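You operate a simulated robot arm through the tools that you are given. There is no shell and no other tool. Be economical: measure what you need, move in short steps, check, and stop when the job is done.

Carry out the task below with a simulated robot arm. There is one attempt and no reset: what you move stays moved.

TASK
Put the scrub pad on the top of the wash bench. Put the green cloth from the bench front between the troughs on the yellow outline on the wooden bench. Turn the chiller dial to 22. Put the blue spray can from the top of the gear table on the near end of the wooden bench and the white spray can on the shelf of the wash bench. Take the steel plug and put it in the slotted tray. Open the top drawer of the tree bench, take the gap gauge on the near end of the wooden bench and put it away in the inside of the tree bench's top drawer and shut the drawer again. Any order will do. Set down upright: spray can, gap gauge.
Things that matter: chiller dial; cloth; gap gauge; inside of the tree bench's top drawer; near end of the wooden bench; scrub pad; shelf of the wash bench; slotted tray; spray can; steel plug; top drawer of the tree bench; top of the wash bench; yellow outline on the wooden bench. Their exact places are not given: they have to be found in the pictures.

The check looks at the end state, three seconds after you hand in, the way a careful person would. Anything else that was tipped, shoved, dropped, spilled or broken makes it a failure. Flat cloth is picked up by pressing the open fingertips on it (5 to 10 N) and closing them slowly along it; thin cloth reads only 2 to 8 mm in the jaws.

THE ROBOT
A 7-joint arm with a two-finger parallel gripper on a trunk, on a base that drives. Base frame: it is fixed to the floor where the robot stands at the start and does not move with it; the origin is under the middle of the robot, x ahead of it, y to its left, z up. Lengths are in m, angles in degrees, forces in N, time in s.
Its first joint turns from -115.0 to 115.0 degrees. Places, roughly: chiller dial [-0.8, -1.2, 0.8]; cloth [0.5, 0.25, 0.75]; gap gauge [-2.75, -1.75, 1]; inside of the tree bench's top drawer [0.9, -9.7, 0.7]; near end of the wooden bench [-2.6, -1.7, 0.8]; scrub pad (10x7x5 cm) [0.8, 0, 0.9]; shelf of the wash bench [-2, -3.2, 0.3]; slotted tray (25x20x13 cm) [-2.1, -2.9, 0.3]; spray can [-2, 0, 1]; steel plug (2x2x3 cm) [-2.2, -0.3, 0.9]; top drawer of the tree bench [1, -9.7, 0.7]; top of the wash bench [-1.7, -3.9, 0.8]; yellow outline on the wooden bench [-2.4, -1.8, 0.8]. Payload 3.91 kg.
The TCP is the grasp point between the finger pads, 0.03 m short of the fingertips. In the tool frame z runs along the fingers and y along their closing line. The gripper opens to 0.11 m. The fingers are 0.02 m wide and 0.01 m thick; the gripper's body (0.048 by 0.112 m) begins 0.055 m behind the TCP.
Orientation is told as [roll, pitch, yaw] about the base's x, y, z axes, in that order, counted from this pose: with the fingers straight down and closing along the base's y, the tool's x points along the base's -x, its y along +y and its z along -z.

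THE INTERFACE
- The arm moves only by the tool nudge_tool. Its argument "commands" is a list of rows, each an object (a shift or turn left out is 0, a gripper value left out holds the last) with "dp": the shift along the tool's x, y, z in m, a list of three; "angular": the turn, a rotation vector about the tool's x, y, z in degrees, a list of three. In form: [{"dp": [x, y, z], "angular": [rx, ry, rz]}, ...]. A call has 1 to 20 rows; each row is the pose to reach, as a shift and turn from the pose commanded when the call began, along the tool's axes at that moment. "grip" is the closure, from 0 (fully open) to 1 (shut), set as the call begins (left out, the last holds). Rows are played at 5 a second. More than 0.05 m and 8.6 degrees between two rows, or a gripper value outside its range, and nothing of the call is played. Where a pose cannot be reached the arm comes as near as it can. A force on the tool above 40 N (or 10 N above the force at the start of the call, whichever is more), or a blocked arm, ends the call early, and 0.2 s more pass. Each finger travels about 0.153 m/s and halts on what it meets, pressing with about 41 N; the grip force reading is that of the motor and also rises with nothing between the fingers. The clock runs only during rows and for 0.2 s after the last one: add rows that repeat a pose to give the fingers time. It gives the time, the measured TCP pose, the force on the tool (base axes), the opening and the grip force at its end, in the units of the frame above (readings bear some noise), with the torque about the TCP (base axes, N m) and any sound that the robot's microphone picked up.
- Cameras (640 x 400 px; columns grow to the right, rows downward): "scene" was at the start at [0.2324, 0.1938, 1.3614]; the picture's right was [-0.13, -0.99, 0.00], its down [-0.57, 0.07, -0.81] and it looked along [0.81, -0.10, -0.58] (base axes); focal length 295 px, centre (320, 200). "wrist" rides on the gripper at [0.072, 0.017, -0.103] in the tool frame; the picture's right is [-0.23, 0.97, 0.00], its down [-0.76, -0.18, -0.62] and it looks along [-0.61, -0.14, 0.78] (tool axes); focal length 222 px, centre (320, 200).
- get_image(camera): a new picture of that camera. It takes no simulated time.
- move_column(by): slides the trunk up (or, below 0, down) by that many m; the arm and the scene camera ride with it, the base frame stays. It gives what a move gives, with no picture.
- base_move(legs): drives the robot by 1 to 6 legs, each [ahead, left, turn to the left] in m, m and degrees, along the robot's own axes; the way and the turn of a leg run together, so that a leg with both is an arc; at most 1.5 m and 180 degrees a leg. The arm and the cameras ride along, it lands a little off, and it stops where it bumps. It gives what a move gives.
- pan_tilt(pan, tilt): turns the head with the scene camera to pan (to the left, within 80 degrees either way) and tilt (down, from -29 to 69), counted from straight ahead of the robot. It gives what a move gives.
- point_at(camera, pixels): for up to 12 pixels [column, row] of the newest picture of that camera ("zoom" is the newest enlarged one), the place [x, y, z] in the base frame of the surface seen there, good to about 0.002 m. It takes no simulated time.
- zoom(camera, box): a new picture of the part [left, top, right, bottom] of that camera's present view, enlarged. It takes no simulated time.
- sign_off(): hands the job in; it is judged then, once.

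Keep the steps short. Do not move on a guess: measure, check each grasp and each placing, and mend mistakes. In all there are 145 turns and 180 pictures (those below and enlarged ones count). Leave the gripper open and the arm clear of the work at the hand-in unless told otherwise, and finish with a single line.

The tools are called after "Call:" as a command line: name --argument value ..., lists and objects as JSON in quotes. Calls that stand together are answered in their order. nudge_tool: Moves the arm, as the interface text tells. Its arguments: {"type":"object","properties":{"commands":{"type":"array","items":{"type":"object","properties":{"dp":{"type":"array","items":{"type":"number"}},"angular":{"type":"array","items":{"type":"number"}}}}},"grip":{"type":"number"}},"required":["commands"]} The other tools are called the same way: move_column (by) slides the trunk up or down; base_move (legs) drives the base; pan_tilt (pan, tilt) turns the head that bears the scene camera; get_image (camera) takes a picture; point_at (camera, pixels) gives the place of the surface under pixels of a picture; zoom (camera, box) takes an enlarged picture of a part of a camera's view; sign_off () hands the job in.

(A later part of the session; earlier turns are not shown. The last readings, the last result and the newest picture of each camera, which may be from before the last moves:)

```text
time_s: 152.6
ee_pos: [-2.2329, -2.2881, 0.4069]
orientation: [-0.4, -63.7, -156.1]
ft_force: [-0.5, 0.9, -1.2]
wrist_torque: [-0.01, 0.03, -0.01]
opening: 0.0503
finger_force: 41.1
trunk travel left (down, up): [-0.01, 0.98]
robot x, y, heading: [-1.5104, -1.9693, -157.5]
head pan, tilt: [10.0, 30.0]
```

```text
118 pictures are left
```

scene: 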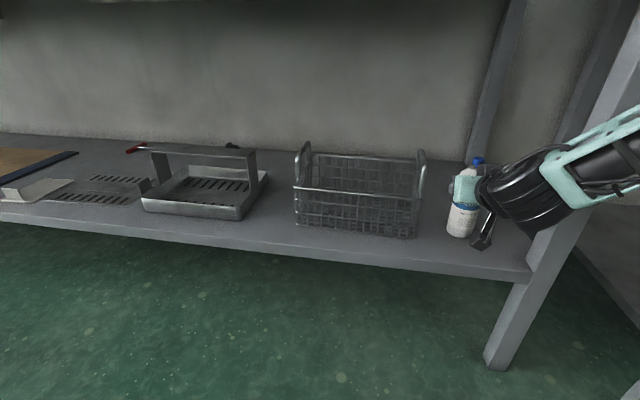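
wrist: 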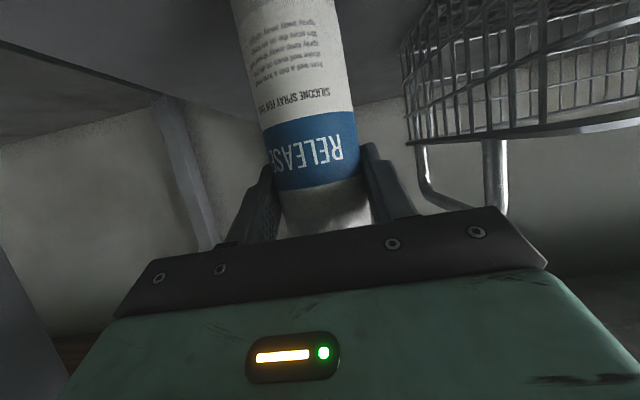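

I lower 1.5 mm more, then open partly (room at the basket side is limited) and check.

Call:
nudge_tool --commands '[{"dp": [0.0014, 0, 0.0007]}, {"dp": [0.0014, 0, 0.0007]}]'

Call:
nudge_tool --commands '[{}, {}, {}]' --grip 0.25

Call:
base_move --legs '[[-0.15, 0, 0]]'

Call:
get_image --camera "scene"

```text
time_s: 153.2
ee_pos: [-2.2335, -2.2878, 0.4059]
orientation: [-0.6, -63.7, -156.0]
ft_force: [0.1, 0.0, 0.2]
wrist_torque: [-0.08, -0.01, -0.02]
opening: 0.0507
finger_force: 40.9
trunk travel left (down, up): [-0.01, 0.98]
robot x, y, heading: [-1.5111, -1.969, -157.5]
head pan, tilt: [10.0, 30.0]
```

```text
time_s: 153.9
ee_pos: [-2.2337, -2.2884, 0.4064]
orientation: [-0.5, -63.7, -156.0]
ft_force: [-0.6, 0.0, 0.8]
wrist_torque: [-0.02, -0.02, 0.05]
opening: 0.0823
finger_force: 0.0
trunk travel left (down, up): [-0.01, 0.98]
robot x, y, heading: [-1.5084, -1.9723, -157.1]
head pan, tilt: [10.0, 30.0]
```

```text
time_s: 155.3
ee_pos: [-2.095, -2.2317, 0.4062]
orientation: [-0.5, -63.7, -156.0]
ft_force: [-0.3, 0.9, -1.2]
wrist_torque: [-0.02, 0.01, 0.05]
opening: 0.0824
finger_force: 0.1
trunk travel left (down, up): [-0.01, 0.98]
robot x, y, heading: [-1.373, -1.9124, -157.2]
head pan, tilt: [10.0, 30.0]
```

```text
117 pictures are left
```

scene: 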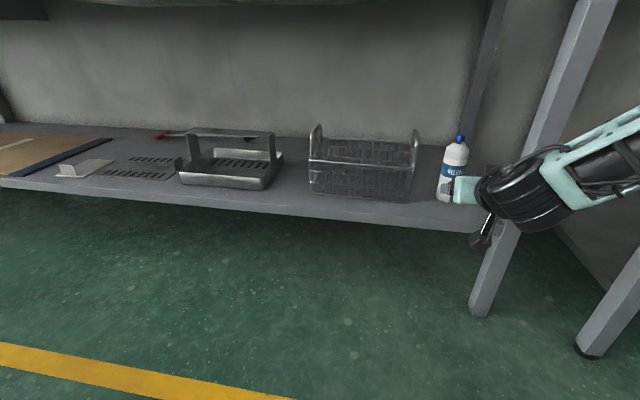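

White can stands on the shelf. Before leaving I enlarge the slotted tray and measure it.

Call:
zoom --camera "scene" --box '[160, 110, 320, 210]'

Call:
point_at --camera "zoom" --pixels '[[85, 265], [425, 285], [490, 190], [250, 235], [300, 200], [330, 240], [200, 230], [110, 110], [450, 110], [280, 270], [250, 100], [400, 220]]'

```text
4.00 times, centred on (240, 160) of scene
```

zoom: 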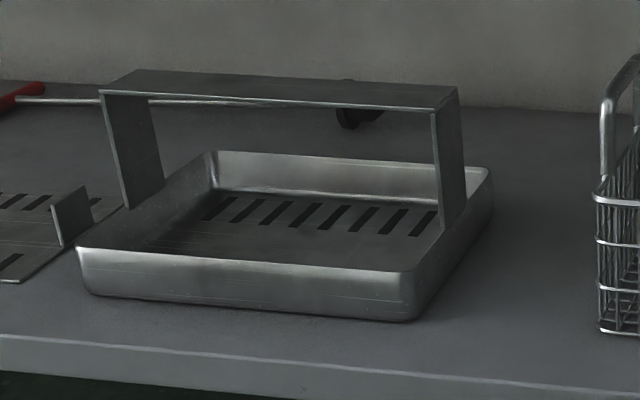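

```text
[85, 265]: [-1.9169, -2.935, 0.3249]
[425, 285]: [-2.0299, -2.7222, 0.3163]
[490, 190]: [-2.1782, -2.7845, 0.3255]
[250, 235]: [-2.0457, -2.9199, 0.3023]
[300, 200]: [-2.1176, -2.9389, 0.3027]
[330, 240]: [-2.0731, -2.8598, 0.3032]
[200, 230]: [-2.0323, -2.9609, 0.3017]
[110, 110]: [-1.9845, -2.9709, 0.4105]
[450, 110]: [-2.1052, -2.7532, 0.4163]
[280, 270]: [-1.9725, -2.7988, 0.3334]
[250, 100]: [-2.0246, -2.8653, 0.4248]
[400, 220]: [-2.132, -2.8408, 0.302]
```

Tray: front rim mid (-1.973,-2.829), floor z 0.302, handle bar above its middle. Now the steel plug: I back off, raise the trunk and go back to the gear table.

Call:
base_move --legs '[[-0.2, 0, 0]]'

Call:
move_column --by 0.4

Call:
move_column --by 0.2

Call:
base_move --legs '[[0, -0.6, 0], [0, 0, -90], [0.3, 0.39, 0]]'

Call:
pan_tilt --pan 0 --tilt 40

Call:
get_image --camera "scene"

```text
time_s: 156.9
ee_pos: [-1.9083, -2.1528, 0.405]
orientation: [-0.5, -63.6, -155.9]
ft_force: [-0.5, -0.1, 0.6]
wrist_torque: [0.01, -0.02, 0.04]
opening: 0.0825
finger_force: 0.1
trunk travel left (down, up): [-0.01, 0.98]
robot x, y, heading: [-1.1851, -1.8367, -157.5]
head pan, tilt: [10.0, 30.0]
```

```text
time_s: 160.8
ee_pos: [-1.9079, -2.1545, 0.8052]
orientation: [-0.5, -63.7, -155.9]
ft_force: [-0.8, 0.4, 0.3]
wrist_torque: [-0.03, -0.03, 0.0]
opening: 0.0825
finger_force: 0.0
trunk travel left (down, up): [-0.41, 0.58]
robot x, y, heading: [-1.186, -1.8364, -157.3]
head pan, tilt: [10.0, 30.0]
```

```text
time_s: 162.9
ee_pos: [-1.9067, -2.1521, 1.0057]
orientation: [-0.5, -63.7, -155.9]
ft_force: [-0.5, 0.7, 0.9]
wrist_torque: [-0.02, -0.02, -0.01]
opening: 0.0827
finger_force: 0.1
trunk travel left (down, up): [-0.61, 0.38]
robot x, y, heading: [-1.1888, -1.8325, -157.5]
head pan, tilt: [10.0, 30.0]
```

```text
time_s: 172.6
ee_pos: [-2.2147, -0.4417, 1.006]
orientation: [-0.5, -63.8, 114.4]
ft_force: [0.2, -0.4, -0.1]
wrist_torque: [-0.03, 0.01, 0.06]
opening: 0.0821
finger_force: 0.1
trunk travel left (down, up): [-0.61, 0.38]
robot x, y, heading: [-1.8905, -1.163, 113.1]
head pan, tilt: [10.0, 30.0]
```

```text
time_s: 173.3
ee_pos: [-2.2155, -0.4413, 1.006]
orientation: [-0.6, -63.7, 114.5]
ft_force: [-1.0, 1.3, -0.9]
wrist_torque: [0.0, -0.02, -0.02]
opening: 0.0825
finger_force: 0.1
trunk travel left (down, up): [-0.61, 0.38]
robot x, y, heading: [-1.8877, -1.161, 113.0]
head pan, tilt: [0.0, 40.0]
```

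```text
115 pictures are left
```

scene: 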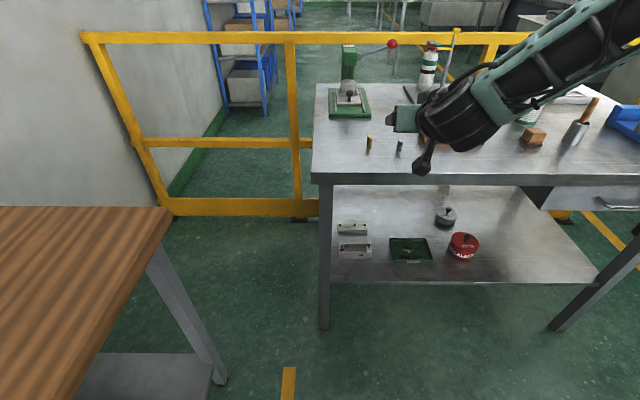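

Plug is 0.93 ahead of me. I change the tilt to 45°, pull the tool back 0.09 and up, then drive ahead 0.22.

Call:
nudge_tool --commands '[{"dp": [-0.002, -0.01, -0.035], "angular": [0, 6.5, 0]}, {"dp": [-0.004, -0.02, -0.07], "angular": [0, 13, 0]}, {"dp": [-0.005, -0.0285, -0.103], "angular": [0, 19, 0]}, {"dp": [-0.005, -0.0285, -0.103], "angular": [0, 19, 0]}]' --grip 0.4

Call:
base_move --legs '[[0.22, 0, 0]]'

Call:
get_image --camera "wrist"

Call:
get_image --camera "scene"

```text
time_s: 174.3
ee_pos: [-2.1528, -0.5123, 1.0586]
orientation: [-0.2, -44.7, 114.2]
ft_force: [0.0, 0.2, 0.6]
wrist_torque: [0.01, 0.01, -0.03]
opening: 0.0659
finger_force: 0.0
trunk travel left (down, up): [-0.61, 0.38]
robot x, y, heading: [-1.8908, -1.1627, 112.9]
head pan, tilt: [0.0, 40.0]
```

```text
time_s: 176.0
ee_pos: [-2.2371, -0.3099, 1.0564]
orientation: [-0.3, -44.6, 114.2]
ft_force: [-0.5, 0.0, -0.3]
wrist_torque: [0.01, 0.01, 0.0]
opening: 0.0658
finger_force: 0.1
trunk travel left (down, up): [-0.61, 0.38]
robot x, y, heading: [-1.9759, -0.9596, 113.0]
head pan, tilt: [0.0, 40.0]
```

```text
114 pictures are left
```

wrist: 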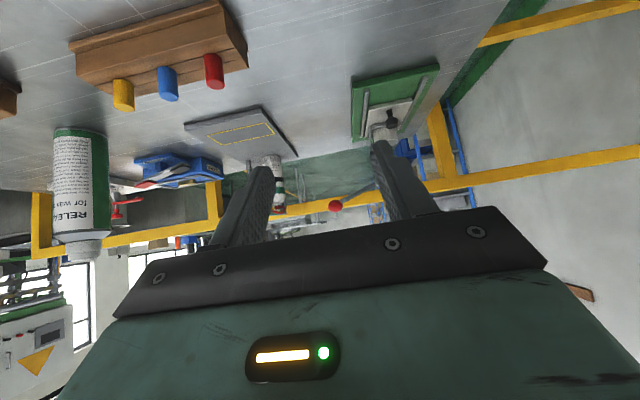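

```text
113 pictures are left
```

scene: 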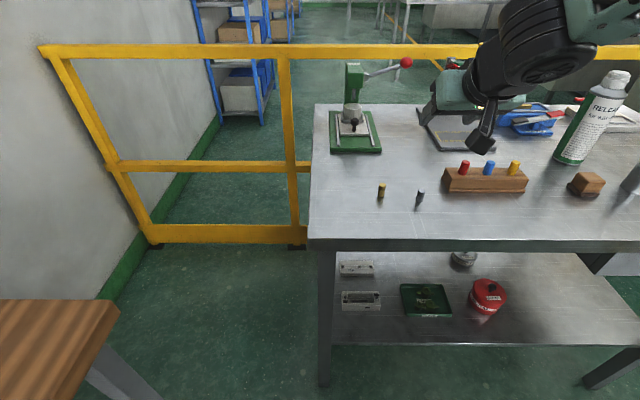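

I enlarge the plug and measure it again precisely.

Call:
zoom --camera "scene" --box '[360, 160, 460, 225]'

Call:
point_at --camera "zoom" --pixels '[[380, 230], [360, 225], [400, 225], [382, 188], [382, 270], [130, 200]]'

```text
6.15 times, centred on (410, 192) of scene
```

zoom: 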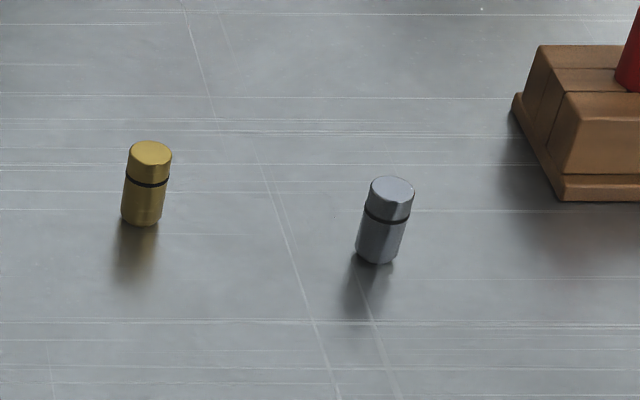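

```text
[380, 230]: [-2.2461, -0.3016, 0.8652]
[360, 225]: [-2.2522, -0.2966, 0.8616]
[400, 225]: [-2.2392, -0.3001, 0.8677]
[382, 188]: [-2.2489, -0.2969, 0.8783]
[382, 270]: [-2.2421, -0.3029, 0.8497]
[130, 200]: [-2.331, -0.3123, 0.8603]
```

Plug centre (-2.247,-0.294), top 0.8785. I descend vertically so the fingertips straddle it (TCP z≈0.880).

Call:
nudge_tool --commands '[{"dp": [0.026, 0.001, 0.032]}, {"dp": [0.056, 0.002, 0.064]}, {"dp": [0.085, 0.0025, 0.096]}, {"dp": [0.105, 0.0025, 0.115]}, {"dp": [0.1197, 0.0025, 0.1297]}, {"dp": [0.1197, 0.0025, 0.1297]}]'

Call:
zoom --camera "scene" --box '[340, 120, 500, 220]'

Call:
get_image --camera "wrist"

```text
time_s: 177.4
ee_pos: [-2.2408, -0.3041, 0.8805]
orientation: [-0.2, -44.8, 114.0]
ft_force: [-0.1, 0.1, -0.2]
wrist_torque: [-0.06, 0.0, 0.03]
opening: 0.0658
finger_force: 0.0
trunk travel left (down, up): [-0.61, 0.38]
robot x, y, heading: [-1.9793, -0.9603, 112.9]
head pan, tilt: [0.0, 40.0]
```

```text
4.00 times, centred on (420, 170) of scene
```

zoom: 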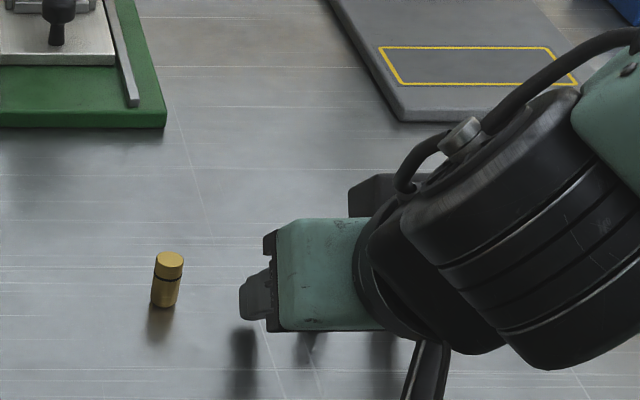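

```text
110 pictures are left
```

wrist: 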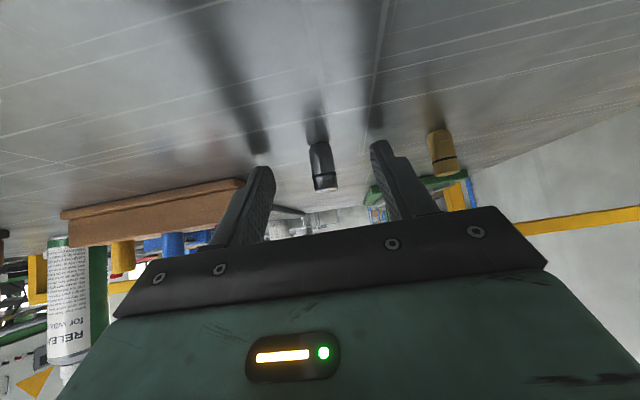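

The plug sits between the fingertips. I close.

Call:
nudge_tool --commands '[{}, {}, {}, {}]' --grip 1

Call:
nudge_tool --commands '[{"dp": [-0.035, 0, -0.0355]}, {"dp": [-0.07, 0, -0.071]}, {"dp": [-0.105, 0, -0.1065]}, {"dp": [-0.105, 0, -0.1065]}]'

Call:
get_image --camera "wrist"

```text
time_s: 178.4
ee_pos: [-2.2413, -0.304, 0.8787]
orientation: [-0.3, -44.7, 114.0]
ft_force: [-0.8, -0.2, -0.2]
wrist_torque: [-0.01, -0.01, 0.01]
opening: 0.0133
finger_force: 40.8
trunk travel left (down, up): [-0.61, 0.38]
robot x, y, heading: [-1.9802, -0.9594, 112.9]
head pan, tilt: [0.0, 40.0]
```

```text
time_s: 179.4
ee_pos: [-2.2417, -0.3054, 1.0306]
orientation: [-0.2, -44.7, 114.1]
ft_force: [-0.6, 0.1, -0.8]
wrist_torque: [-0.01, 0.03, 0.0]
opening: 0.0134
finger_force: 40.9
trunk travel left (down, up): [-0.61, 0.38]
robot x, y, heading: [-1.975, -0.9598, 113.0]
head pan, tilt: [0.0, 40.0]
```

```text
109 pictures are left
```

wrist: 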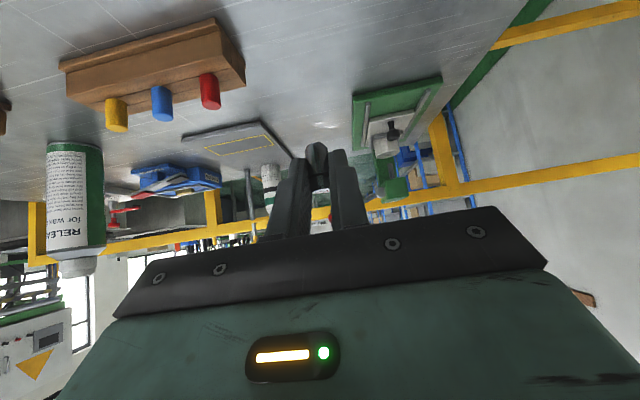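

Plug held (opening 13 mm). I drive back to the wash bench, in front of the slotted tray.

Call:
base_move --legs '[[-0.45, -0.2, 0], [0, 0, 89.5], [0.05, 0.8, 0], [-0.15, 0.48, 0]]'

Call:
move_column --by -0.4

Call:
move_column --by -0.2

Call:
pan_tilt --pan 10 --tilt 30

Call:
get_image --camera "scene"

```text
time_s: 192.6
ee_pos: [-1.6962, -2.696, 1.0297]
orientation: [-0.3, -44.7, -156.5]
ft_force: [0.0, 0.4, 0.1]
wrist_torque: [0.0, -0.01, 0.03]
opening: 0.0135
finger_force: 41.6
trunk travel left (down, up): [-0.61, 0.38]
robot x, y, heading: [-1.0372, -2.4336, -157.8]
head pan, tilt: [0.0, 40.0]
```

```text
time_s: 196.4
ee_pos: [-1.6973, -2.6974, 0.6303]
orientation: [-0.3, -44.7, -156.6]
ft_force: [-0.2, 0.8, -0.7]
wrist_torque: [-0.02, -0.02, 0.0]
opening: 0.0133
finger_force: 41.1
trunk travel left (down, up): [-0.21, 0.78]
robot x, y, heading: [-1.0356, -2.4388, -157.5]
head pan, tilt: [0.0, 40.0]
```

```text
time_s: 198.6
ee_pos: [-1.6951, -2.6976, 0.43]
orientation: [-0.3, -44.7, -156.6]
ft_force: [0.3, -0.6, -0.6]
wrist_torque: [-0.03, -0.02, -0.02]
opening: 0.0135
finger_force: 40.7
trunk travel left (down, up): [-0.01, 0.98]
robot x, y, heading: [-1.0423, -2.4374, -157.9]
head pan, tilt: [0.0, 40.0]
```

```text
time_s: 199.3
ee_pos: [-1.6955, -2.6975, 0.4312]
orientation: [-0.3, -44.7, -156.6]
ft_force: [-0.1, -0.7, -0.6]
wrist_torque: [-0.01, -0.03, 0.0]
opening: 0.0135
finger_force: 41.0
trunk travel left (down, up): [-0.01, 0.98]
robot x, y, heading: [-1.0357, -2.4396, -157.5]
head pan, tilt: [10.0, 30.0]
```

```text
108 pictures are left
```

scene: 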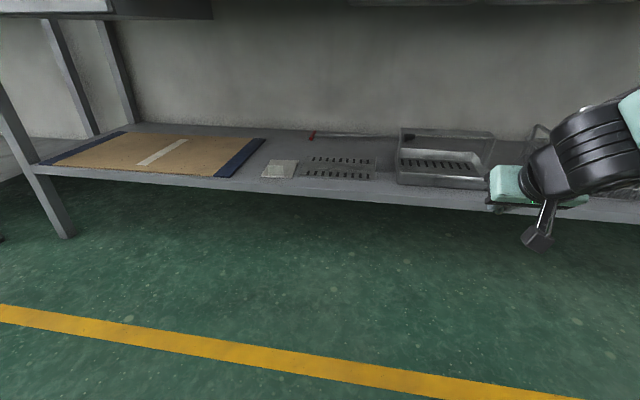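

Target for the plug is just inside the front rim, before the handle bar. I drive ahead 0.30 and left 0.015 and look closely.

Call:
base_move --legs '[[0.3, 0.015, 0]]'

Call:
get_image --camera "wrist"

Call:
zoom --camera "scene" --box '[320, 80, 600, 255]'

```text
time_s: 201.3
ee_pos: [-1.9691, -2.8205, 0.4294]
orientation: [-0.2, -44.7, -156.7]
ft_force: [0.2, -0.4, 0.1]
wrist_torque: [-0.02, -0.01, -0.02]
opening: 0.0137
finger_force: 41.0
trunk travel left (down, up): [-0.01, 0.98]
robot x, y, heading: [-1.3113, -2.5665, -157.9]
head pan, tilt: [10.0, 30.0]
```

```text
107 pictures are left
```

wrist: 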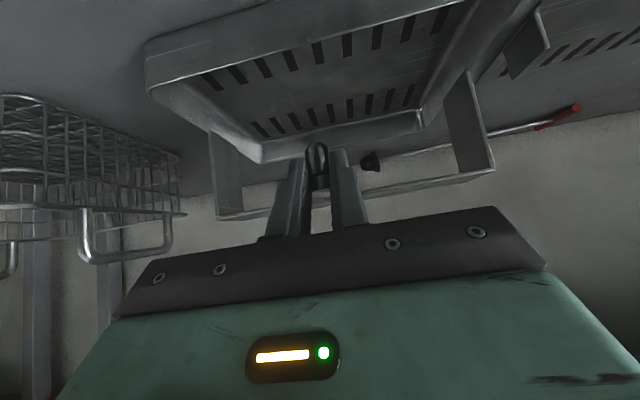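

```text
2.29 times, centred on (460, 168) of scene
```

zoom: 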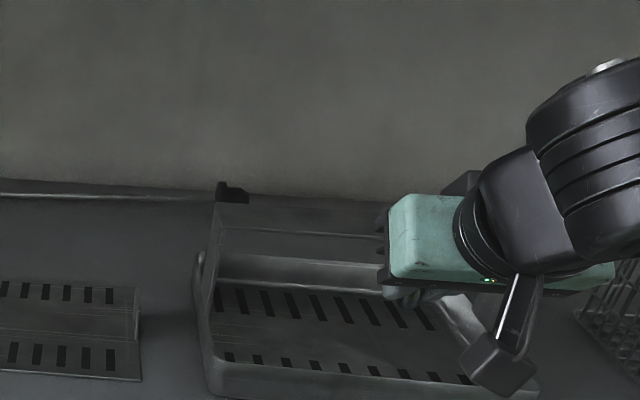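

Call:
point_at --camera "wrist" --pixels '[[155, 70], [300, 25], [300, 45], [330, 45], [330, 85], [340, 110], [230, 80], [400, 60], [235, 212], [400, 185], [215, 140], [465, 80]]'

```text
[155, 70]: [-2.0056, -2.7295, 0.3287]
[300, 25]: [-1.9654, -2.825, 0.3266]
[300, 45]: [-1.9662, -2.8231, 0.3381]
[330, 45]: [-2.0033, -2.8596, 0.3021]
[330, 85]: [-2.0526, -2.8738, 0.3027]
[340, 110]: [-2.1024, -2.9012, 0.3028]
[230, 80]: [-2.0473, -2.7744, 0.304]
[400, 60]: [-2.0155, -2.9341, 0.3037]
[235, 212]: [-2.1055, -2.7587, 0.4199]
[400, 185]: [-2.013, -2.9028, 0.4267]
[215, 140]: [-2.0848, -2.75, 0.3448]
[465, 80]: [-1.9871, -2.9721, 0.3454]
```

Front rim top is at (-1.966,-2.823,0.338). I set the plug 0.04 m behind it: 0.025 ahead, 0.0945 down.

Call:
nudge_tool --commands '[{"dp": [0.0211, 0.001, 0.0213]}, {"dp": [0.0337, 0.003, 0.0511]}, {"dp": [0.0385, 0.003, 0.0745]}, {"dp": [0.0487, 0.003, 0.0848]}, {"dp": [0.0487, 0.003, 0.0848]}]'

Call:
get_image --camera "wrist"

```text
time_s: 202.5
ee_pos: [-1.9907, -2.8326, 0.335]
orientation: [-0.3, -44.7, -156.9]
ft_force: [-0.6, 0.5, -0.8]
wrist_torque: [-0.03, 0.0, 0.02]
opening: 0.0136
finger_force: 40.6
trunk travel left (down, up): [-0.01, 0.98]
robot x, y, heading: [-1.3109, -2.5647, -157.8]
head pan, tilt: [10.0, 30.0]
```

```text
105 pictures are left
```

wrist: 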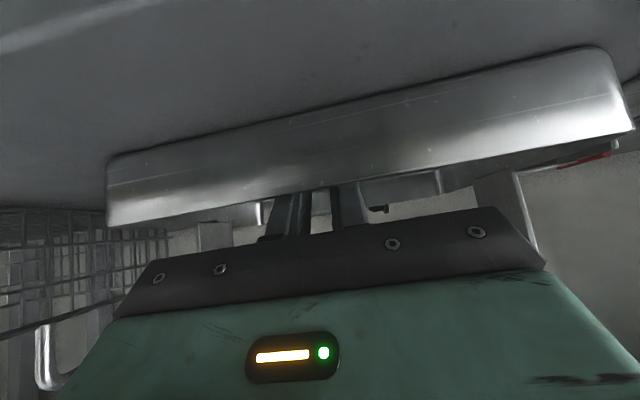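

Fingers are behind the rim. I open a bit, then rise vertically and check.

Call:
nudge_tool --commands '[{}, {}, {}]' --grip 0.5

Call:
nudge_tool --commands '[{"dp": [-0.0102, 0, -0.0103]}, {"dp": [-0.0102, 0, -0.035]}, {"dp": [-0.0276, 0, -0.0635]}, {"dp": [-0.0487, 0, -0.0848]}, {"dp": [-0.0487, 0, -0.0848]}]'

Call:
get_image --camera "wrist"

```text
time_s: 203.3
ee_pos: [-1.9914, -2.8333, 0.3356]
orientation: [-0.3, -44.7, -156.8]
ft_force: [-1.3, -0.1, -0.4]
wrist_torque: [0.03, -0.01, -0.03]
opening: 0.055
finger_force: 0.2
trunk travel left (down, up): [-0.01, 0.98]
robot x, y, heading: [-1.3104, -2.565, -158.1]
head pan, tilt: [10.0, 30.0]
```

```text
time_s: 204.5
ee_pos: [-1.9679, -2.8236, 0.4302]
orientation: [-0.3, -44.7, -156.8]
ft_force: [0.6, -0.7, -0.5]
wrist_torque: [0.01, 0.05, -0.03]
opening: 0.0549
finger_force: 0.1
trunk travel left (down, up): [-0.01, 0.98]
robot x, y, heading: [-1.3096, -2.5652, -158.0]
head pan, tilt: [10.0, 30.0]
```

```text
104 pictures are left
```

wrist: 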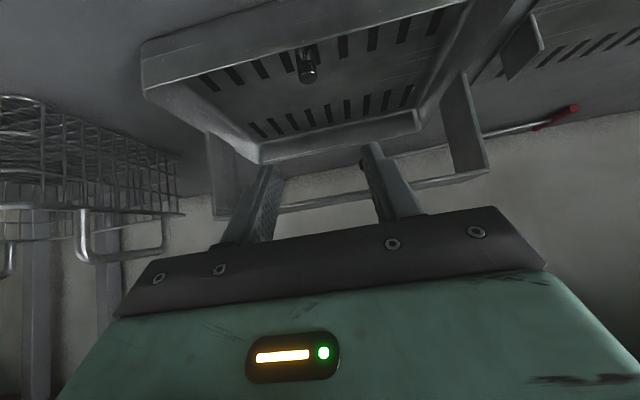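

The plug stands in the tray. Next the chiller dial: I back off, raise the trunk, and go look at the chiller.

Call:
base_move --legs '[[-0.3, 0, 0]]'

Call:
move_column --by 0.4

Call:
move_column --by 0.3

Call:
base_move --legs '[[0.2, -0.8, 0], [0, 0, -120]]'

Call:
pan_tilt --pan -30 --tilt 40

Call:
get_image --camera "scene"

```text
time_s: 206.6
ee_pos: [-1.6916, -2.709, 0.4301]
orientation: [-0.5, -44.7, -157.0]
ft_force: [-0.4, 0.3, 1.2]
wrist_torque: [0.0, 0.01, 0.02]
opening: 0.0553
finger_force: 0.1
trunk travel left (down, up): [-0.01, 0.98]
robot x, y, heading: [-1.0335, -2.456, -157.7]
head pan, tilt: [10.0, 30.0]
```

```text
time_s: 210.4
ee_pos: [-1.69, -2.7099, 0.8305]
orientation: [-0.3, -44.7, -156.9]
ft_force: [0.2, 0.0, 0.9]
wrist_torque: [0.0, -0.03, -0.02]
opening: 0.0549
finger_force: 0.0
trunk travel left (down, up): [-0.41, 0.58]
robot x, y, heading: [-1.0335, -2.4541, -158.0]
head pan, tilt: [10.0, 30.0]
```

```text
time_s: 213.4
ee_pos: [-1.6911, -2.7094, 1.1306]
orientation: [-0.2, -44.7, -156.8]
ft_force: [-0.9, 0.4, -0.5]
wrist_torque: [-0.02, 0.02, 0.02]
opening: 0.0551
finger_force: 0.2
trunk travel left (down, up): [-0.71, 0.28]
robot x, y, heading: [-1.0346, -2.4526, -157.8]
head pan, tilt: [10.0, 30.0]
```

```text
time_s: 222.7
ee_pos: [-1.4261, -1.0986, 1.1296]
orientation: [-0.2, -44.7, 84.2]
ft_force: [0.3, 0.5, 0.1]
wrist_torque: [0.02, -0.01, -0.02]
opening: 0.0549
finger_force: 0.1
trunk travel left (down, up): [-0.71, 0.28]
robot x, y, heading: [-1.5224, -1.7968, 82.7]
head pan, tilt: [10.0, 30.0]
```

```text
time_s: 223.8
ee_pos: [-1.4256, -1.0982, 1.1293]
orientation: [-0.3, -44.6, 84.2]
ft_force: [-0.5, 1.4, 0.0]
wrist_torque: [0.02, 0.0, -0.02]
opening: 0.0547
finger_force: 0.1
trunk travel left (down, up): [-0.71, 0.28]
robot x, y, heading: [-1.5163, -1.7994, 83.2]
head pan, tilt: [-30.0, 40.0]
```

```text
103 pictures are left
```

scene: 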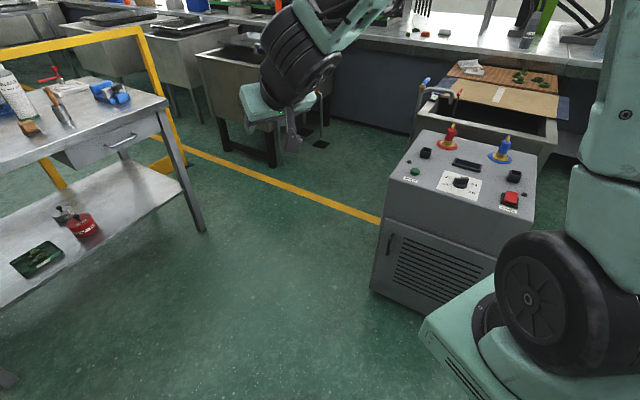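

The dial with a white scale is at (460,183) on the chiller's top. I enlarge it.

Call:
zoom --camera "scene" --box '[400, 125, 540, 215]'

Call:
point_at --camera "zoom" --pixels '[[275, 265], [275, 250], [300, 300], [205, 285], [245, 210], [375, 230], [345, 335], [430, 100], [235, 40], [130, 120], [520, 350], [250, 180]]'

Call:
point_at --camera "scene" --pixels '[[385, 190], [530, 250], [425, 130], [538, 150], [420, 230], [500, 260]]'

```text
4.44 times, centred on (470, 170) of scene
```

zoom: 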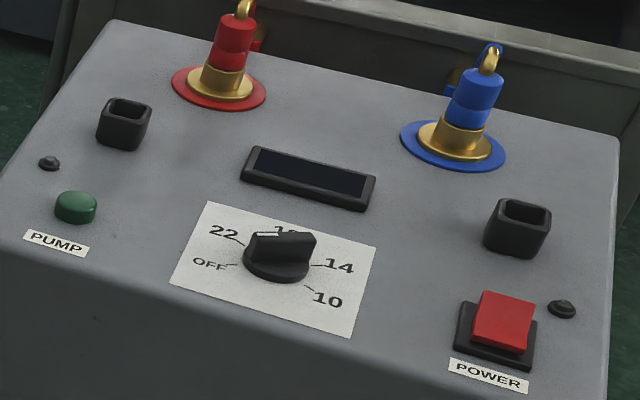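

```text
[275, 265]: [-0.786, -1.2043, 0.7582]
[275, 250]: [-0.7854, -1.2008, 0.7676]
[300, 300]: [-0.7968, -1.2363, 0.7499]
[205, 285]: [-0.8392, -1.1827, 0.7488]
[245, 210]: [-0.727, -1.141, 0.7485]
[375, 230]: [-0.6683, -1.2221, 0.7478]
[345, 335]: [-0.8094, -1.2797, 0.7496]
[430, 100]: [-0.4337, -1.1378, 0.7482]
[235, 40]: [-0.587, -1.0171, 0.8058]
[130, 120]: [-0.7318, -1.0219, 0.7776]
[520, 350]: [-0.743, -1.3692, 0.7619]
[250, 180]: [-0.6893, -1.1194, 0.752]
```

```text
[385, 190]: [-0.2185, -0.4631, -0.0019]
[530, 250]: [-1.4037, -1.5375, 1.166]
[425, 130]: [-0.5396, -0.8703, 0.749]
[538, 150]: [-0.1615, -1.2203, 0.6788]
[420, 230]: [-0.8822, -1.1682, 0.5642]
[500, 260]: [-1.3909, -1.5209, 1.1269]
```

I face the chiller front (heading 22°) with the dial about 0.6 m ahead, and bring the tool back to vertical.

Call:
base_move --legs '[[0, 0, -61], [0, 0.27, 0], [0.25, 0, 0]]'

Call:
nudge_tool --commands '[{"dp": [0.02, 0, -0.02], "angular": [0, 8, 0]}, {"dp": [0.04, 0, -0.04], "angular": [0, 16, 0]}, {"dp": [0.06, 0, -0.06], "angular": [0, 24, 0]}, {"dp": [0.08, 0, -0.08], "angular": [0, 32, 0]}, {"dp": [0.08, 0, -0.08], "angular": [0, 40, 0]}, {"dp": [0.08, 0, -0.08], "angular": [0, 44.7, 0]}, {"dp": [0.08, 0, -0.08], "angular": [0, 44.7, 0]}]'

Call:
get_image --camera "wrist"

Call:
pan_tilt --pan -5 --tilt 50

Call:
get_image --camera "scene"

```text
time_s: 229.8
ee_pos: [-0.7392, -1.185, 1.1305]
orientation: [-0.3, -44.7, 24.1]
ft_force: [0.4, 0.1, 0.3]
wrist_torque: [0.01, 0.01, 0.0]
opening: 0.0549
finger_force: 0.0
trunk travel left (down, up): [-0.71, 0.28]
robot x, y, heading: [-1.3902, -1.4515, 22.9]
head pan, tilt: [-30.0, 40.0]
```

```text
time_s: 231.4
ee_pos: [-0.8431, -1.2319, 1.1304]
orientation: [-0.3, 0.2, 23.8]
ft_force: [0.2, 0.4, 0.0]
wrist_torque: [0.02, 0.0, -0.01]
opening: 0.0552
finger_force: 0.1
trunk travel left (down, up): [-0.71, 0.28]
robot x, y, heading: [-1.3931, -1.4523, 22.9]
head pan, tilt: [-30.0, 40.0]
```

```text
101 pictures are left
```

wrist: 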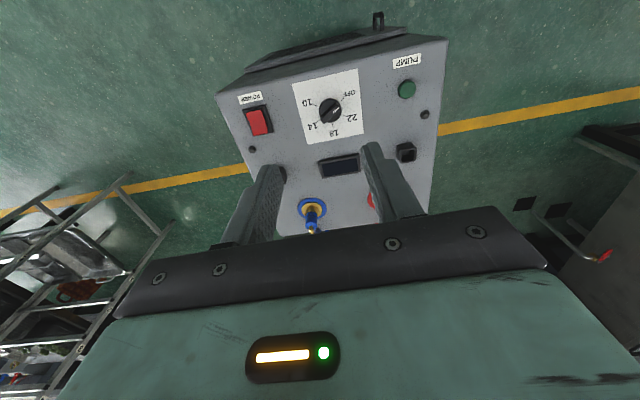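

```text
time_s: 232.3
ee_pos: [-0.8428, -1.2311, 1.1313]
orientation: [-0.1, 0.1, 23.8]
ft_force: [-0.1, 1.2, 1.2]
wrist_torque: [0.03, 0.02, 0.0]
opening: 0.0551
finger_force: 0.0
trunk travel left (down, up): [-0.71, 0.28]
robot x, y, heading: [-1.3899, -1.4532, 22.8]
head pan, tilt: [-5.0, 50.0]
```

```text
100 pictures are left
```

scene: 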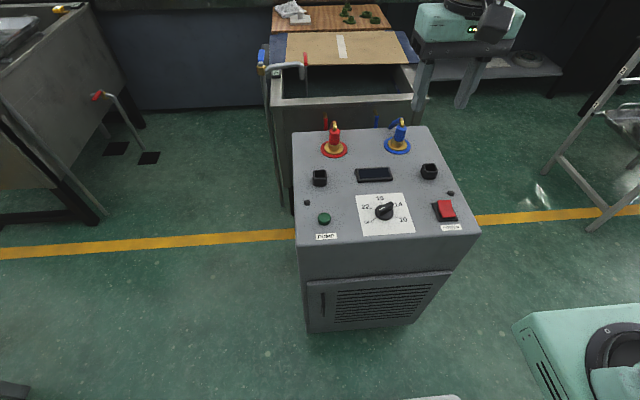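

I enlarge the dial in both views.

Call:
zoom --camera "wrist" --box '[280, 60, 380, 160]'

Call:
point_at --camera "zoom" --pixels '[[320, 203], [250, 195], [360, 165], [275, 250], [320, 190], [330, 315], [450, 210], [430, 280], [225, 290], [160, 170], [355, 190], [290, 225]]'

Call:
zoom --camera "scene" --box '[345, 180, 425, 240]'

```text
4.00 times, centred on (330, 110) of wrist
```

zoom: 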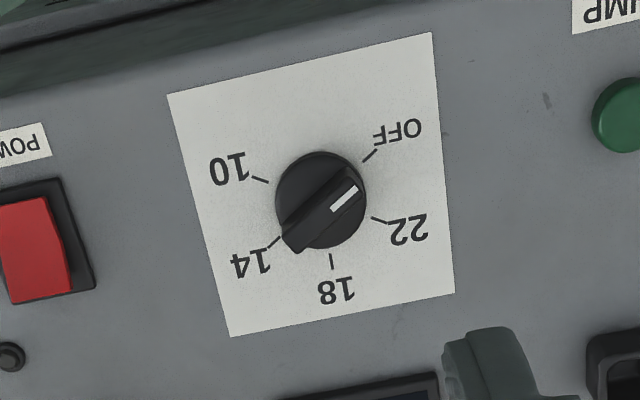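

```text
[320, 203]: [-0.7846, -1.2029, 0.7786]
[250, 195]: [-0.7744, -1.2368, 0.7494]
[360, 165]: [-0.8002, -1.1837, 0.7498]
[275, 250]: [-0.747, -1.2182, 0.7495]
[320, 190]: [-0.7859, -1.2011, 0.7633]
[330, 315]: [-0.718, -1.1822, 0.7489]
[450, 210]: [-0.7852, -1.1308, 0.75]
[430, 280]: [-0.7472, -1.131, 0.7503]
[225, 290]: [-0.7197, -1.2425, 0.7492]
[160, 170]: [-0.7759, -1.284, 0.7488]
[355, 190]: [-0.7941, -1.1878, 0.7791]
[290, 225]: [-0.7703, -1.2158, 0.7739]
```

```text
6.67 times, centred on (385, 210) of scene
```

zoom: 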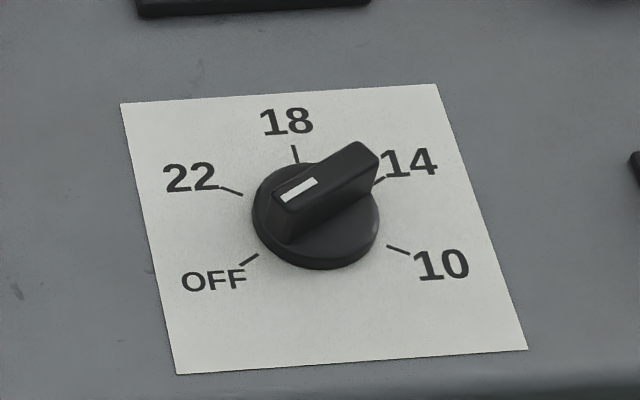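

The white mark points at OFF; the ticks are 60° apart, so 22 means turning the knob 60° clockwise (seen from above). The bar lies along 147°, centre (-0.7738,-1.201), top 0.779. I bring the tool above it, turned to yaw -33°.

Call:
nudge_tool --commands '[{"dp": [-0.0107, 0, 0.0387], "angular": [0, 0, 8.1]}, {"dp": [-0.0213, 0, 0.0774], "angular": [0, 0, 16.2]}, {"dp": [-0.032, 0, 0.116], "angular": [0, 0, 24.3]}, {"dp": [-0.0426, 0, 0.155], "angular": [0, 0, 32.4]}, {"dp": [-0.0533, 0, 0.194], "angular": [0, 0, 40.5]}, {"dp": [-0.064, 0, 0.232], "angular": [0, 0, 48.6]}, {"dp": [-0.0746, 0, 0.271], "angular": [0, 0, 56.8]}, {"dp": [-0.0746, 0, 0.271], "angular": [0, 0, 56.8]}]'

Call:
get_image --camera "wrist"

```text
time_s: 234.1
ee_pos: [-0.7729, -1.2011, 0.8585]
orientation: [-0.2, -0.2, -33.1]
ft_force: [0.1, -0.1, 0.0]
wrist_torque: [0.04, 0.02, 0.01]
opening: 0.055
finger_force: 0.1
trunk travel left (down, up): [-0.71, 0.28]
robot x, y, heading: [-1.3915, -1.4521, 22.9]
head pan, tilt: [-5.0, 50.0]
```

```text
97 pictures are left
```

wrist: 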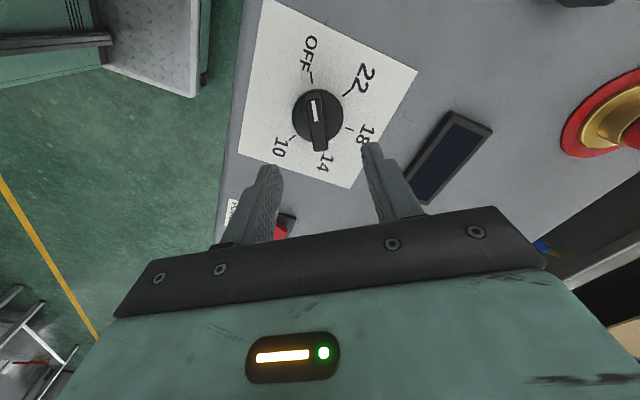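

The bar stands upright between the fingers in the view. I measure its ends again.

Call:
point_at --camera "wrist" --pixels '[[313, 95], [319, 146], [316, 120], [312, 76], [324, 158], [345, 95], [293, 118], [343, 118]]'

```text
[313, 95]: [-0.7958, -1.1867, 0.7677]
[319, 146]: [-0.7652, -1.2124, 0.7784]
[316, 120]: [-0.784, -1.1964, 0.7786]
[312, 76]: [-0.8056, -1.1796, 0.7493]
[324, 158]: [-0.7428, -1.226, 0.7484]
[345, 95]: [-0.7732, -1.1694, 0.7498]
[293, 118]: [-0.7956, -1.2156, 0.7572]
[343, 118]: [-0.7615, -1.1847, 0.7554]
```

Bar direction is about 142°, so I turn 4° more, descend to TCP z≈0.797 and close on the bar.

Call:
nudge_tool --commands '[{"dp": [0, 0, 0.03], "angular": [0, 0, 4]}, {"dp": [0, 0, 0.05], "angular": [0, 0, 4]}, {"dp": [0, 0, 0.0615], "angular": [0, 0, 4]}, {"dp": [0, 0, 0.0615], "angular": [0, 0, 4]}]'

Call:
nudge_tool --commands '[{}, {}, {}, {}]' --grip 1

Call:
get_image --camera "wrist"

```text
time_s: 235.1
ee_pos: [-0.7739, -1.2025, 0.7985]
orientation: [-0.1, -0.2, -37.0]
ft_force: [-0.5, -0.3, -0.5]
wrist_torque: [-0.01, -0.01, 0.0]
opening: 0.055
finger_force: 0.0
trunk travel left (down, up): [-0.71, 0.28]
robot x, y, heading: [-1.3929, -1.4531, 23.0]
head pan, tilt: [-5.0, 50.0]
```

```text
time_s: 236.1
ee_pos: [-0.7741, -1.2032, 0.7984]
orientation: [-0.1, -0.2, -37.1]
ft_force: [-3.7, -5.6, -0.8]
wrist_torque: [-0.04, -0.02, -0.26]
opening: 0.0138
finger_force: 44.9
trunk travel left (down, up): [-0.71, 0.28]
robot x, y, heading: [-1.3937, -1.452, 23.0]
head pan, tilt: [-5.0, 50.0]
```

```text
96 pictures are left
```

wrist: 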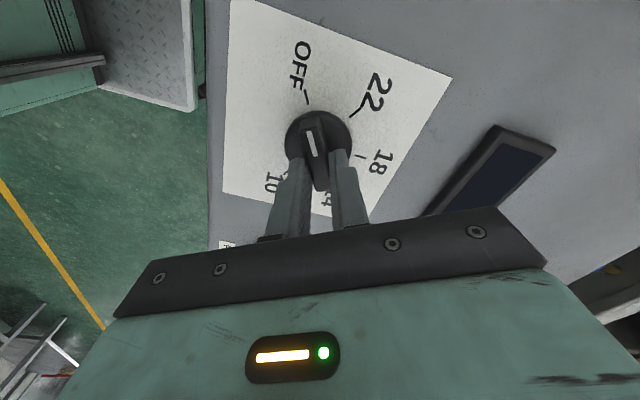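

Bar gripped (13.8 mm). I turn clockwise 56° in steps and check.

Call:
nudge_tool --commands '[{"angular": [0, 0, 8]}, {"angular": [0, 0, 16]}, {"angular": [0, 0, 24]}, {"angular": [0, 0, 32]}, {"angular": [0, 0, 40]}, {"angular": [0, 0, 48]}, {"angular": [0, 0, 56]}, {"angular": [0, 0, 56]}, {"angular": [0, 0, 56]}]'

Call:
get_image --camera "wrist"

```text
time_s: 238.1
ee_pos: [-0.7778, -1.2054, 0.7973]
orientation: [-0.3, -0.4, -93.1]
ft_force: [-34.2, -19.9, 0.9]
wrist_torque: [-0.06, 0.41, 0.13]
opening: 0.0136
finger_force: 44.7
trunk travel left (down, up): [-0.71, 0.28]
robot x, y, heading: [-1.3951, -1.4502, 22.8]
head pan, tilt: [-5.0, 50.0]
```

```text
95 pictures are left
```

wrist: 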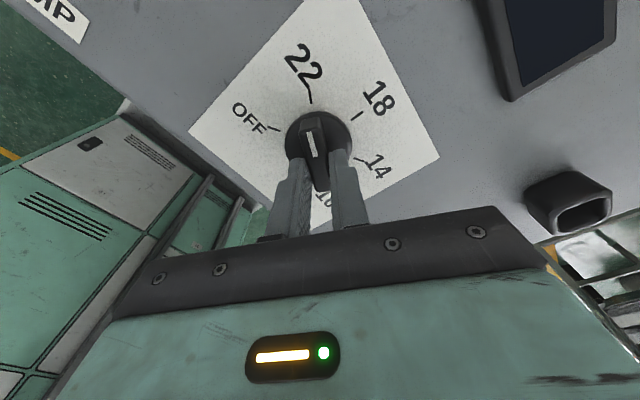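

The mark now points toward 22. There's a side force, so I release gently, raise and look.

Call:
nudge_tool --commands '[{}, {}, {}]' --grip 0.5

Call:
nudge_tool --commands '[{"dp": [0, 0, -0.04]}, {"dp": [0, 0, -0.08]}, {"dp": [0, 0, -0.08]}]'

Call:
zoom --camera "wrist" --box '[240, 40, 400, 160]'

Call:
zoom --camera "scene" --box '[345, 180, 425, 240]'

```text
time_s: 238.9
ee_pos: [-0.7733, -1.2022, 0.7984]
orientation: [0.3, -0.1, -93.0]
ft_force: [-0.1, -0.1, -0.7]
wrist_torque: [0.0, -0.01, 0.0]
opening: 0.0552
finger_force: 0.0
trunk travel left (down, up): [-0.71, 0.28]
robot x, y, heading: [-1.3929, -1.4477, 22.9]
head pan, tilt: [-5.0, 50.0]
```

```text
time_s: 239.7
ee_pos: [-0.7736, -1.2011, 0.8779]
orientation: [0.1, -0.1, -93.1]
ft_force: [-0.1, 0.4, -0.8]
wrist_torque: [-0.01, -0.03, -0.04]
opening: 0.0551
finger_force: 0.0
trunk travel left (down, up): [-0.71, 0.28]
robot x, y, heading: [-1.3955, -1.4498, 23.0]
head pan, tilt: [-5.0, 50.0]
```

```text
3.33 times, centred on (320, 100) of wrist
```

zoom: 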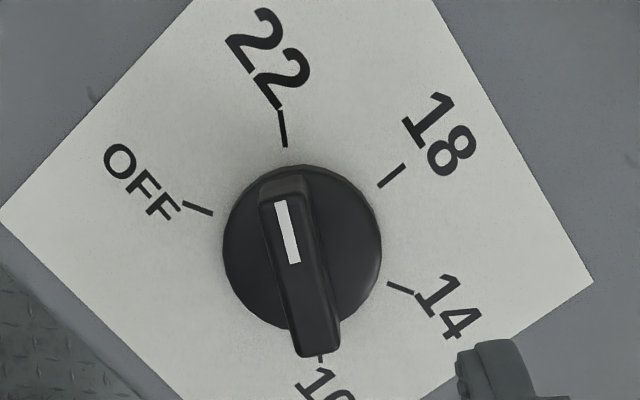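

```text
6.67 times, centred on (385, 210) of scene
```

zoom: 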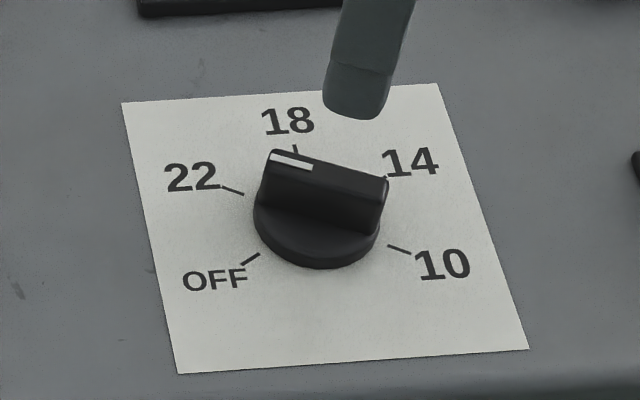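

I measure the bar's angle against the 22 tick.

Call:
zoom --camera "wrist" --box '[270, 60, 370, 160]'

Call:
point_at --camera "zoom" --pixels '[[252, 135], [275, 232], [260, 170], [290, 280], [310, 350], [245, 35], [255, 20], [120, 140], [450, 95], [300, 375], [470, 270], [325, 330]]'

```text
4.00 times, centred on (320, 110) of wrist
```

zoom: 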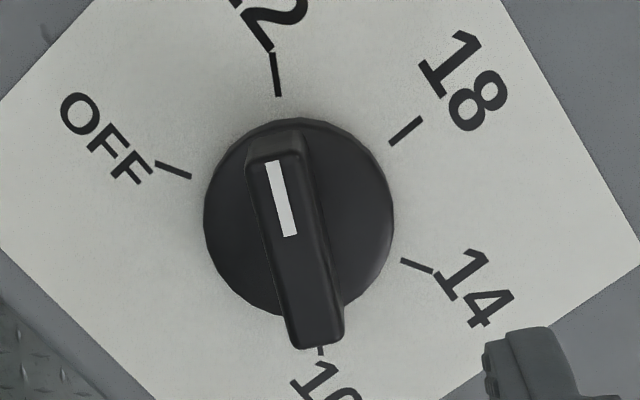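

```text
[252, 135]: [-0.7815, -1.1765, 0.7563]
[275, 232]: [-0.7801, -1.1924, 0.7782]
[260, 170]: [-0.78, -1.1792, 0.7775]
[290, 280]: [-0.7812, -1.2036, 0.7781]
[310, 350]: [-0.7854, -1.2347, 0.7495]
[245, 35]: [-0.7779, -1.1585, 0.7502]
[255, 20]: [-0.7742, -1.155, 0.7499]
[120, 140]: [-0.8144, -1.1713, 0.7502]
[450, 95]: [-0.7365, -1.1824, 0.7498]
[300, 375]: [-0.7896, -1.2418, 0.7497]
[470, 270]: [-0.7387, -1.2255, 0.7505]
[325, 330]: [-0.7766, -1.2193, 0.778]
```

Call:
point_at --camera "zoom" --pixels '[[270, 166], [289, 234], [316, 325], [272, 54], [278, 96], [418, 118], [391, 143], [157, 162], [191, 177], [402, 261], [432, 272], [320, 351]]'

```text
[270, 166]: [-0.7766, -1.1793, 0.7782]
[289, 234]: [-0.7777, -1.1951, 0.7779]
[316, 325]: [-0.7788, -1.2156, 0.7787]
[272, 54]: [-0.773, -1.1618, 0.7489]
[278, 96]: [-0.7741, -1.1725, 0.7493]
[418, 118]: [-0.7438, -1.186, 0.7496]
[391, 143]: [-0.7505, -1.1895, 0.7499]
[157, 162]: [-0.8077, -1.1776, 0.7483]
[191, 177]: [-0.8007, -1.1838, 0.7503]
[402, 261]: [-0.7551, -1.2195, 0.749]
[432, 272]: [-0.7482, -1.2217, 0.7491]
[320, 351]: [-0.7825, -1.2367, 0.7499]
```

The bar points at 86.5°, the 22 tick lies at about 83° — 3.5° short; the dial's true centre is (-0.7778,-1.1998). I regrip centred there and turn 3.5° more.

Call:
nudge_tool --commands '[{"dp": [0.001, -0.0042, 0.04]}, {"dp": [0.001, -0.0042, 0.08]}, {"dp": [0.001, -0.0042, 0.08]}]'

Call:
nudge_tool --commands '[{}, {}, {}, {}]' --grip 1

Call:
nudge_tool --commands '[{"angular": [0, 0, 2]}, {"angular": [0, 0, 3.8]}, {"angular": [0, 0, 3.8]}, {"angular": [0, 0, 3.8]}]'

Call:
nudge_tool --commands '[{}, {}, {}]' --grip 0.5

Call:
nudge_tool --commands '[{"dp": [0, 0, -0.04]}, {"dp": [0, 0, -0.08]}, {"dp": [0, 0, -0.08]}]'

Call:
zoom --camera "wrist" --box '[270, 60, 370, 160]'

```text
time_s: 240.5
ee_pos: [-0.7784, -1.2005, 0.7968]
orientation: [0.0, -0.1, -92.9]
ft_force: [-0.3, -0.2, 0.4]
wrist_torque: [0.05, -0.02, 0.03]
opening: 0.0548
finger_force: 0.0
trunk travel left (down, up): [-0.71, 0.28]
robot x, y, heading: [-1.3918, -1.4494, 22.9]
head pan, tilt: [-5.0, 50.0]
```

```text
time_s: 241.5
ee_pos: [-0.7784, -1.2001, 0.7975]
orientation: [0.1, -0.2, -93.0]
ft_force: [-5.2, 0.5, -4.1]
wrist_torque: [0.85, 0.11, 0.0]
opening: 0.014
finger_force: 44.9
trunk travel left (down, up): [-0.71, 0.28]
robot x, y, heading: [-1.3902, -1.4508, 23.1]
head pan, tilt: [-5.0, 50.0]
```

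```text
time_s: 242.5
ee_pos: [-0.7791, -1.2013, 0.7961]
orientation: [0.0, -0.2, -96.7]
ft_force: [-6.5, 3.4, -16.1]
wrist_torque: [1.07, 0.07, 0.01]
opening: 0.0138
finger_force: 45.0
trunk travel left (down, up): [-0.71, 0.28]
robot x, y, heading: [-1.3933, -1.4513, 22.8]
head pan, tilt: [-5.0, 50.0]
```

```text
time_s: 243.3
ee_pos: [-0.7781, -1.1995, 0.7976]
orientation: [0.1, -0.2, -96.8]
ft_force: [-0.3, 0.8, -0.5]
wrist_torque: [-0.01, -0.04, 0.02]
opening: 0.0552
finger_force: 0.0
trunk travel left (down, up): [-0.71, 0.28]
robot x, y, heading: [-1.3933, -1.4525, 23.0]
head pan, tilt: [-5.0, 50.0]
```

```text
time_s: 244.1
ee_pos: [-0.7783, -1.2011, 0.8785]
orientation: [0.2, -0.2, -96.9]
ft_force: [-0.4, -1.4, 0.1]
wrist_torque: [-0.01, -0.01, -0.05]
opening: 0.055
finger_force: 0.1
trunk travel left (down, up): [-0.71, 0.28]
robot x, y, heading: [-1.3941, -1.4524, 22.7]
head pan, tilt: [-5.0, 50.0]
```

```text
4.00 times, centred on (320, 110) of wrist
```

zoom: 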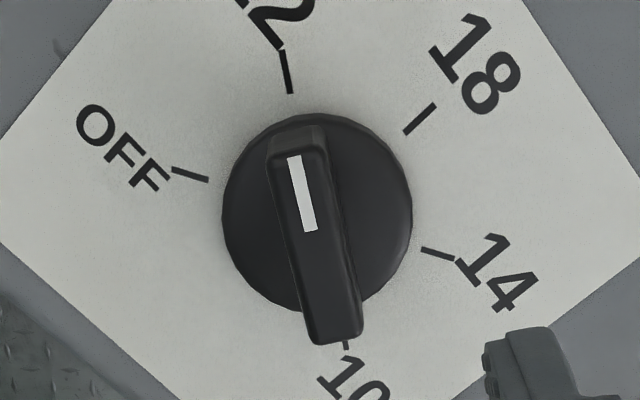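

Call:
point_at --camera "zoom" --pixels '[[293, 160], [311, 229], [336, 318], [283, 52], [291, 94], [174, 170], [207, 181], [423, 249], [453, 258], [346, 347]]'

```text
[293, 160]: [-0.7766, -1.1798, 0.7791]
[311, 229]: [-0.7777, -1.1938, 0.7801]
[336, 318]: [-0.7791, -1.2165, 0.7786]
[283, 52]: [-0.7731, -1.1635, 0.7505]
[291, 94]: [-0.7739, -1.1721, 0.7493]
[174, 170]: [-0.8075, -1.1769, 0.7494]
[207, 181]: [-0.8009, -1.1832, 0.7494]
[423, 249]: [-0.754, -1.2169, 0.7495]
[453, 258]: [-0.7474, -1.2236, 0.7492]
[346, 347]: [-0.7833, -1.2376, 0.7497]
```

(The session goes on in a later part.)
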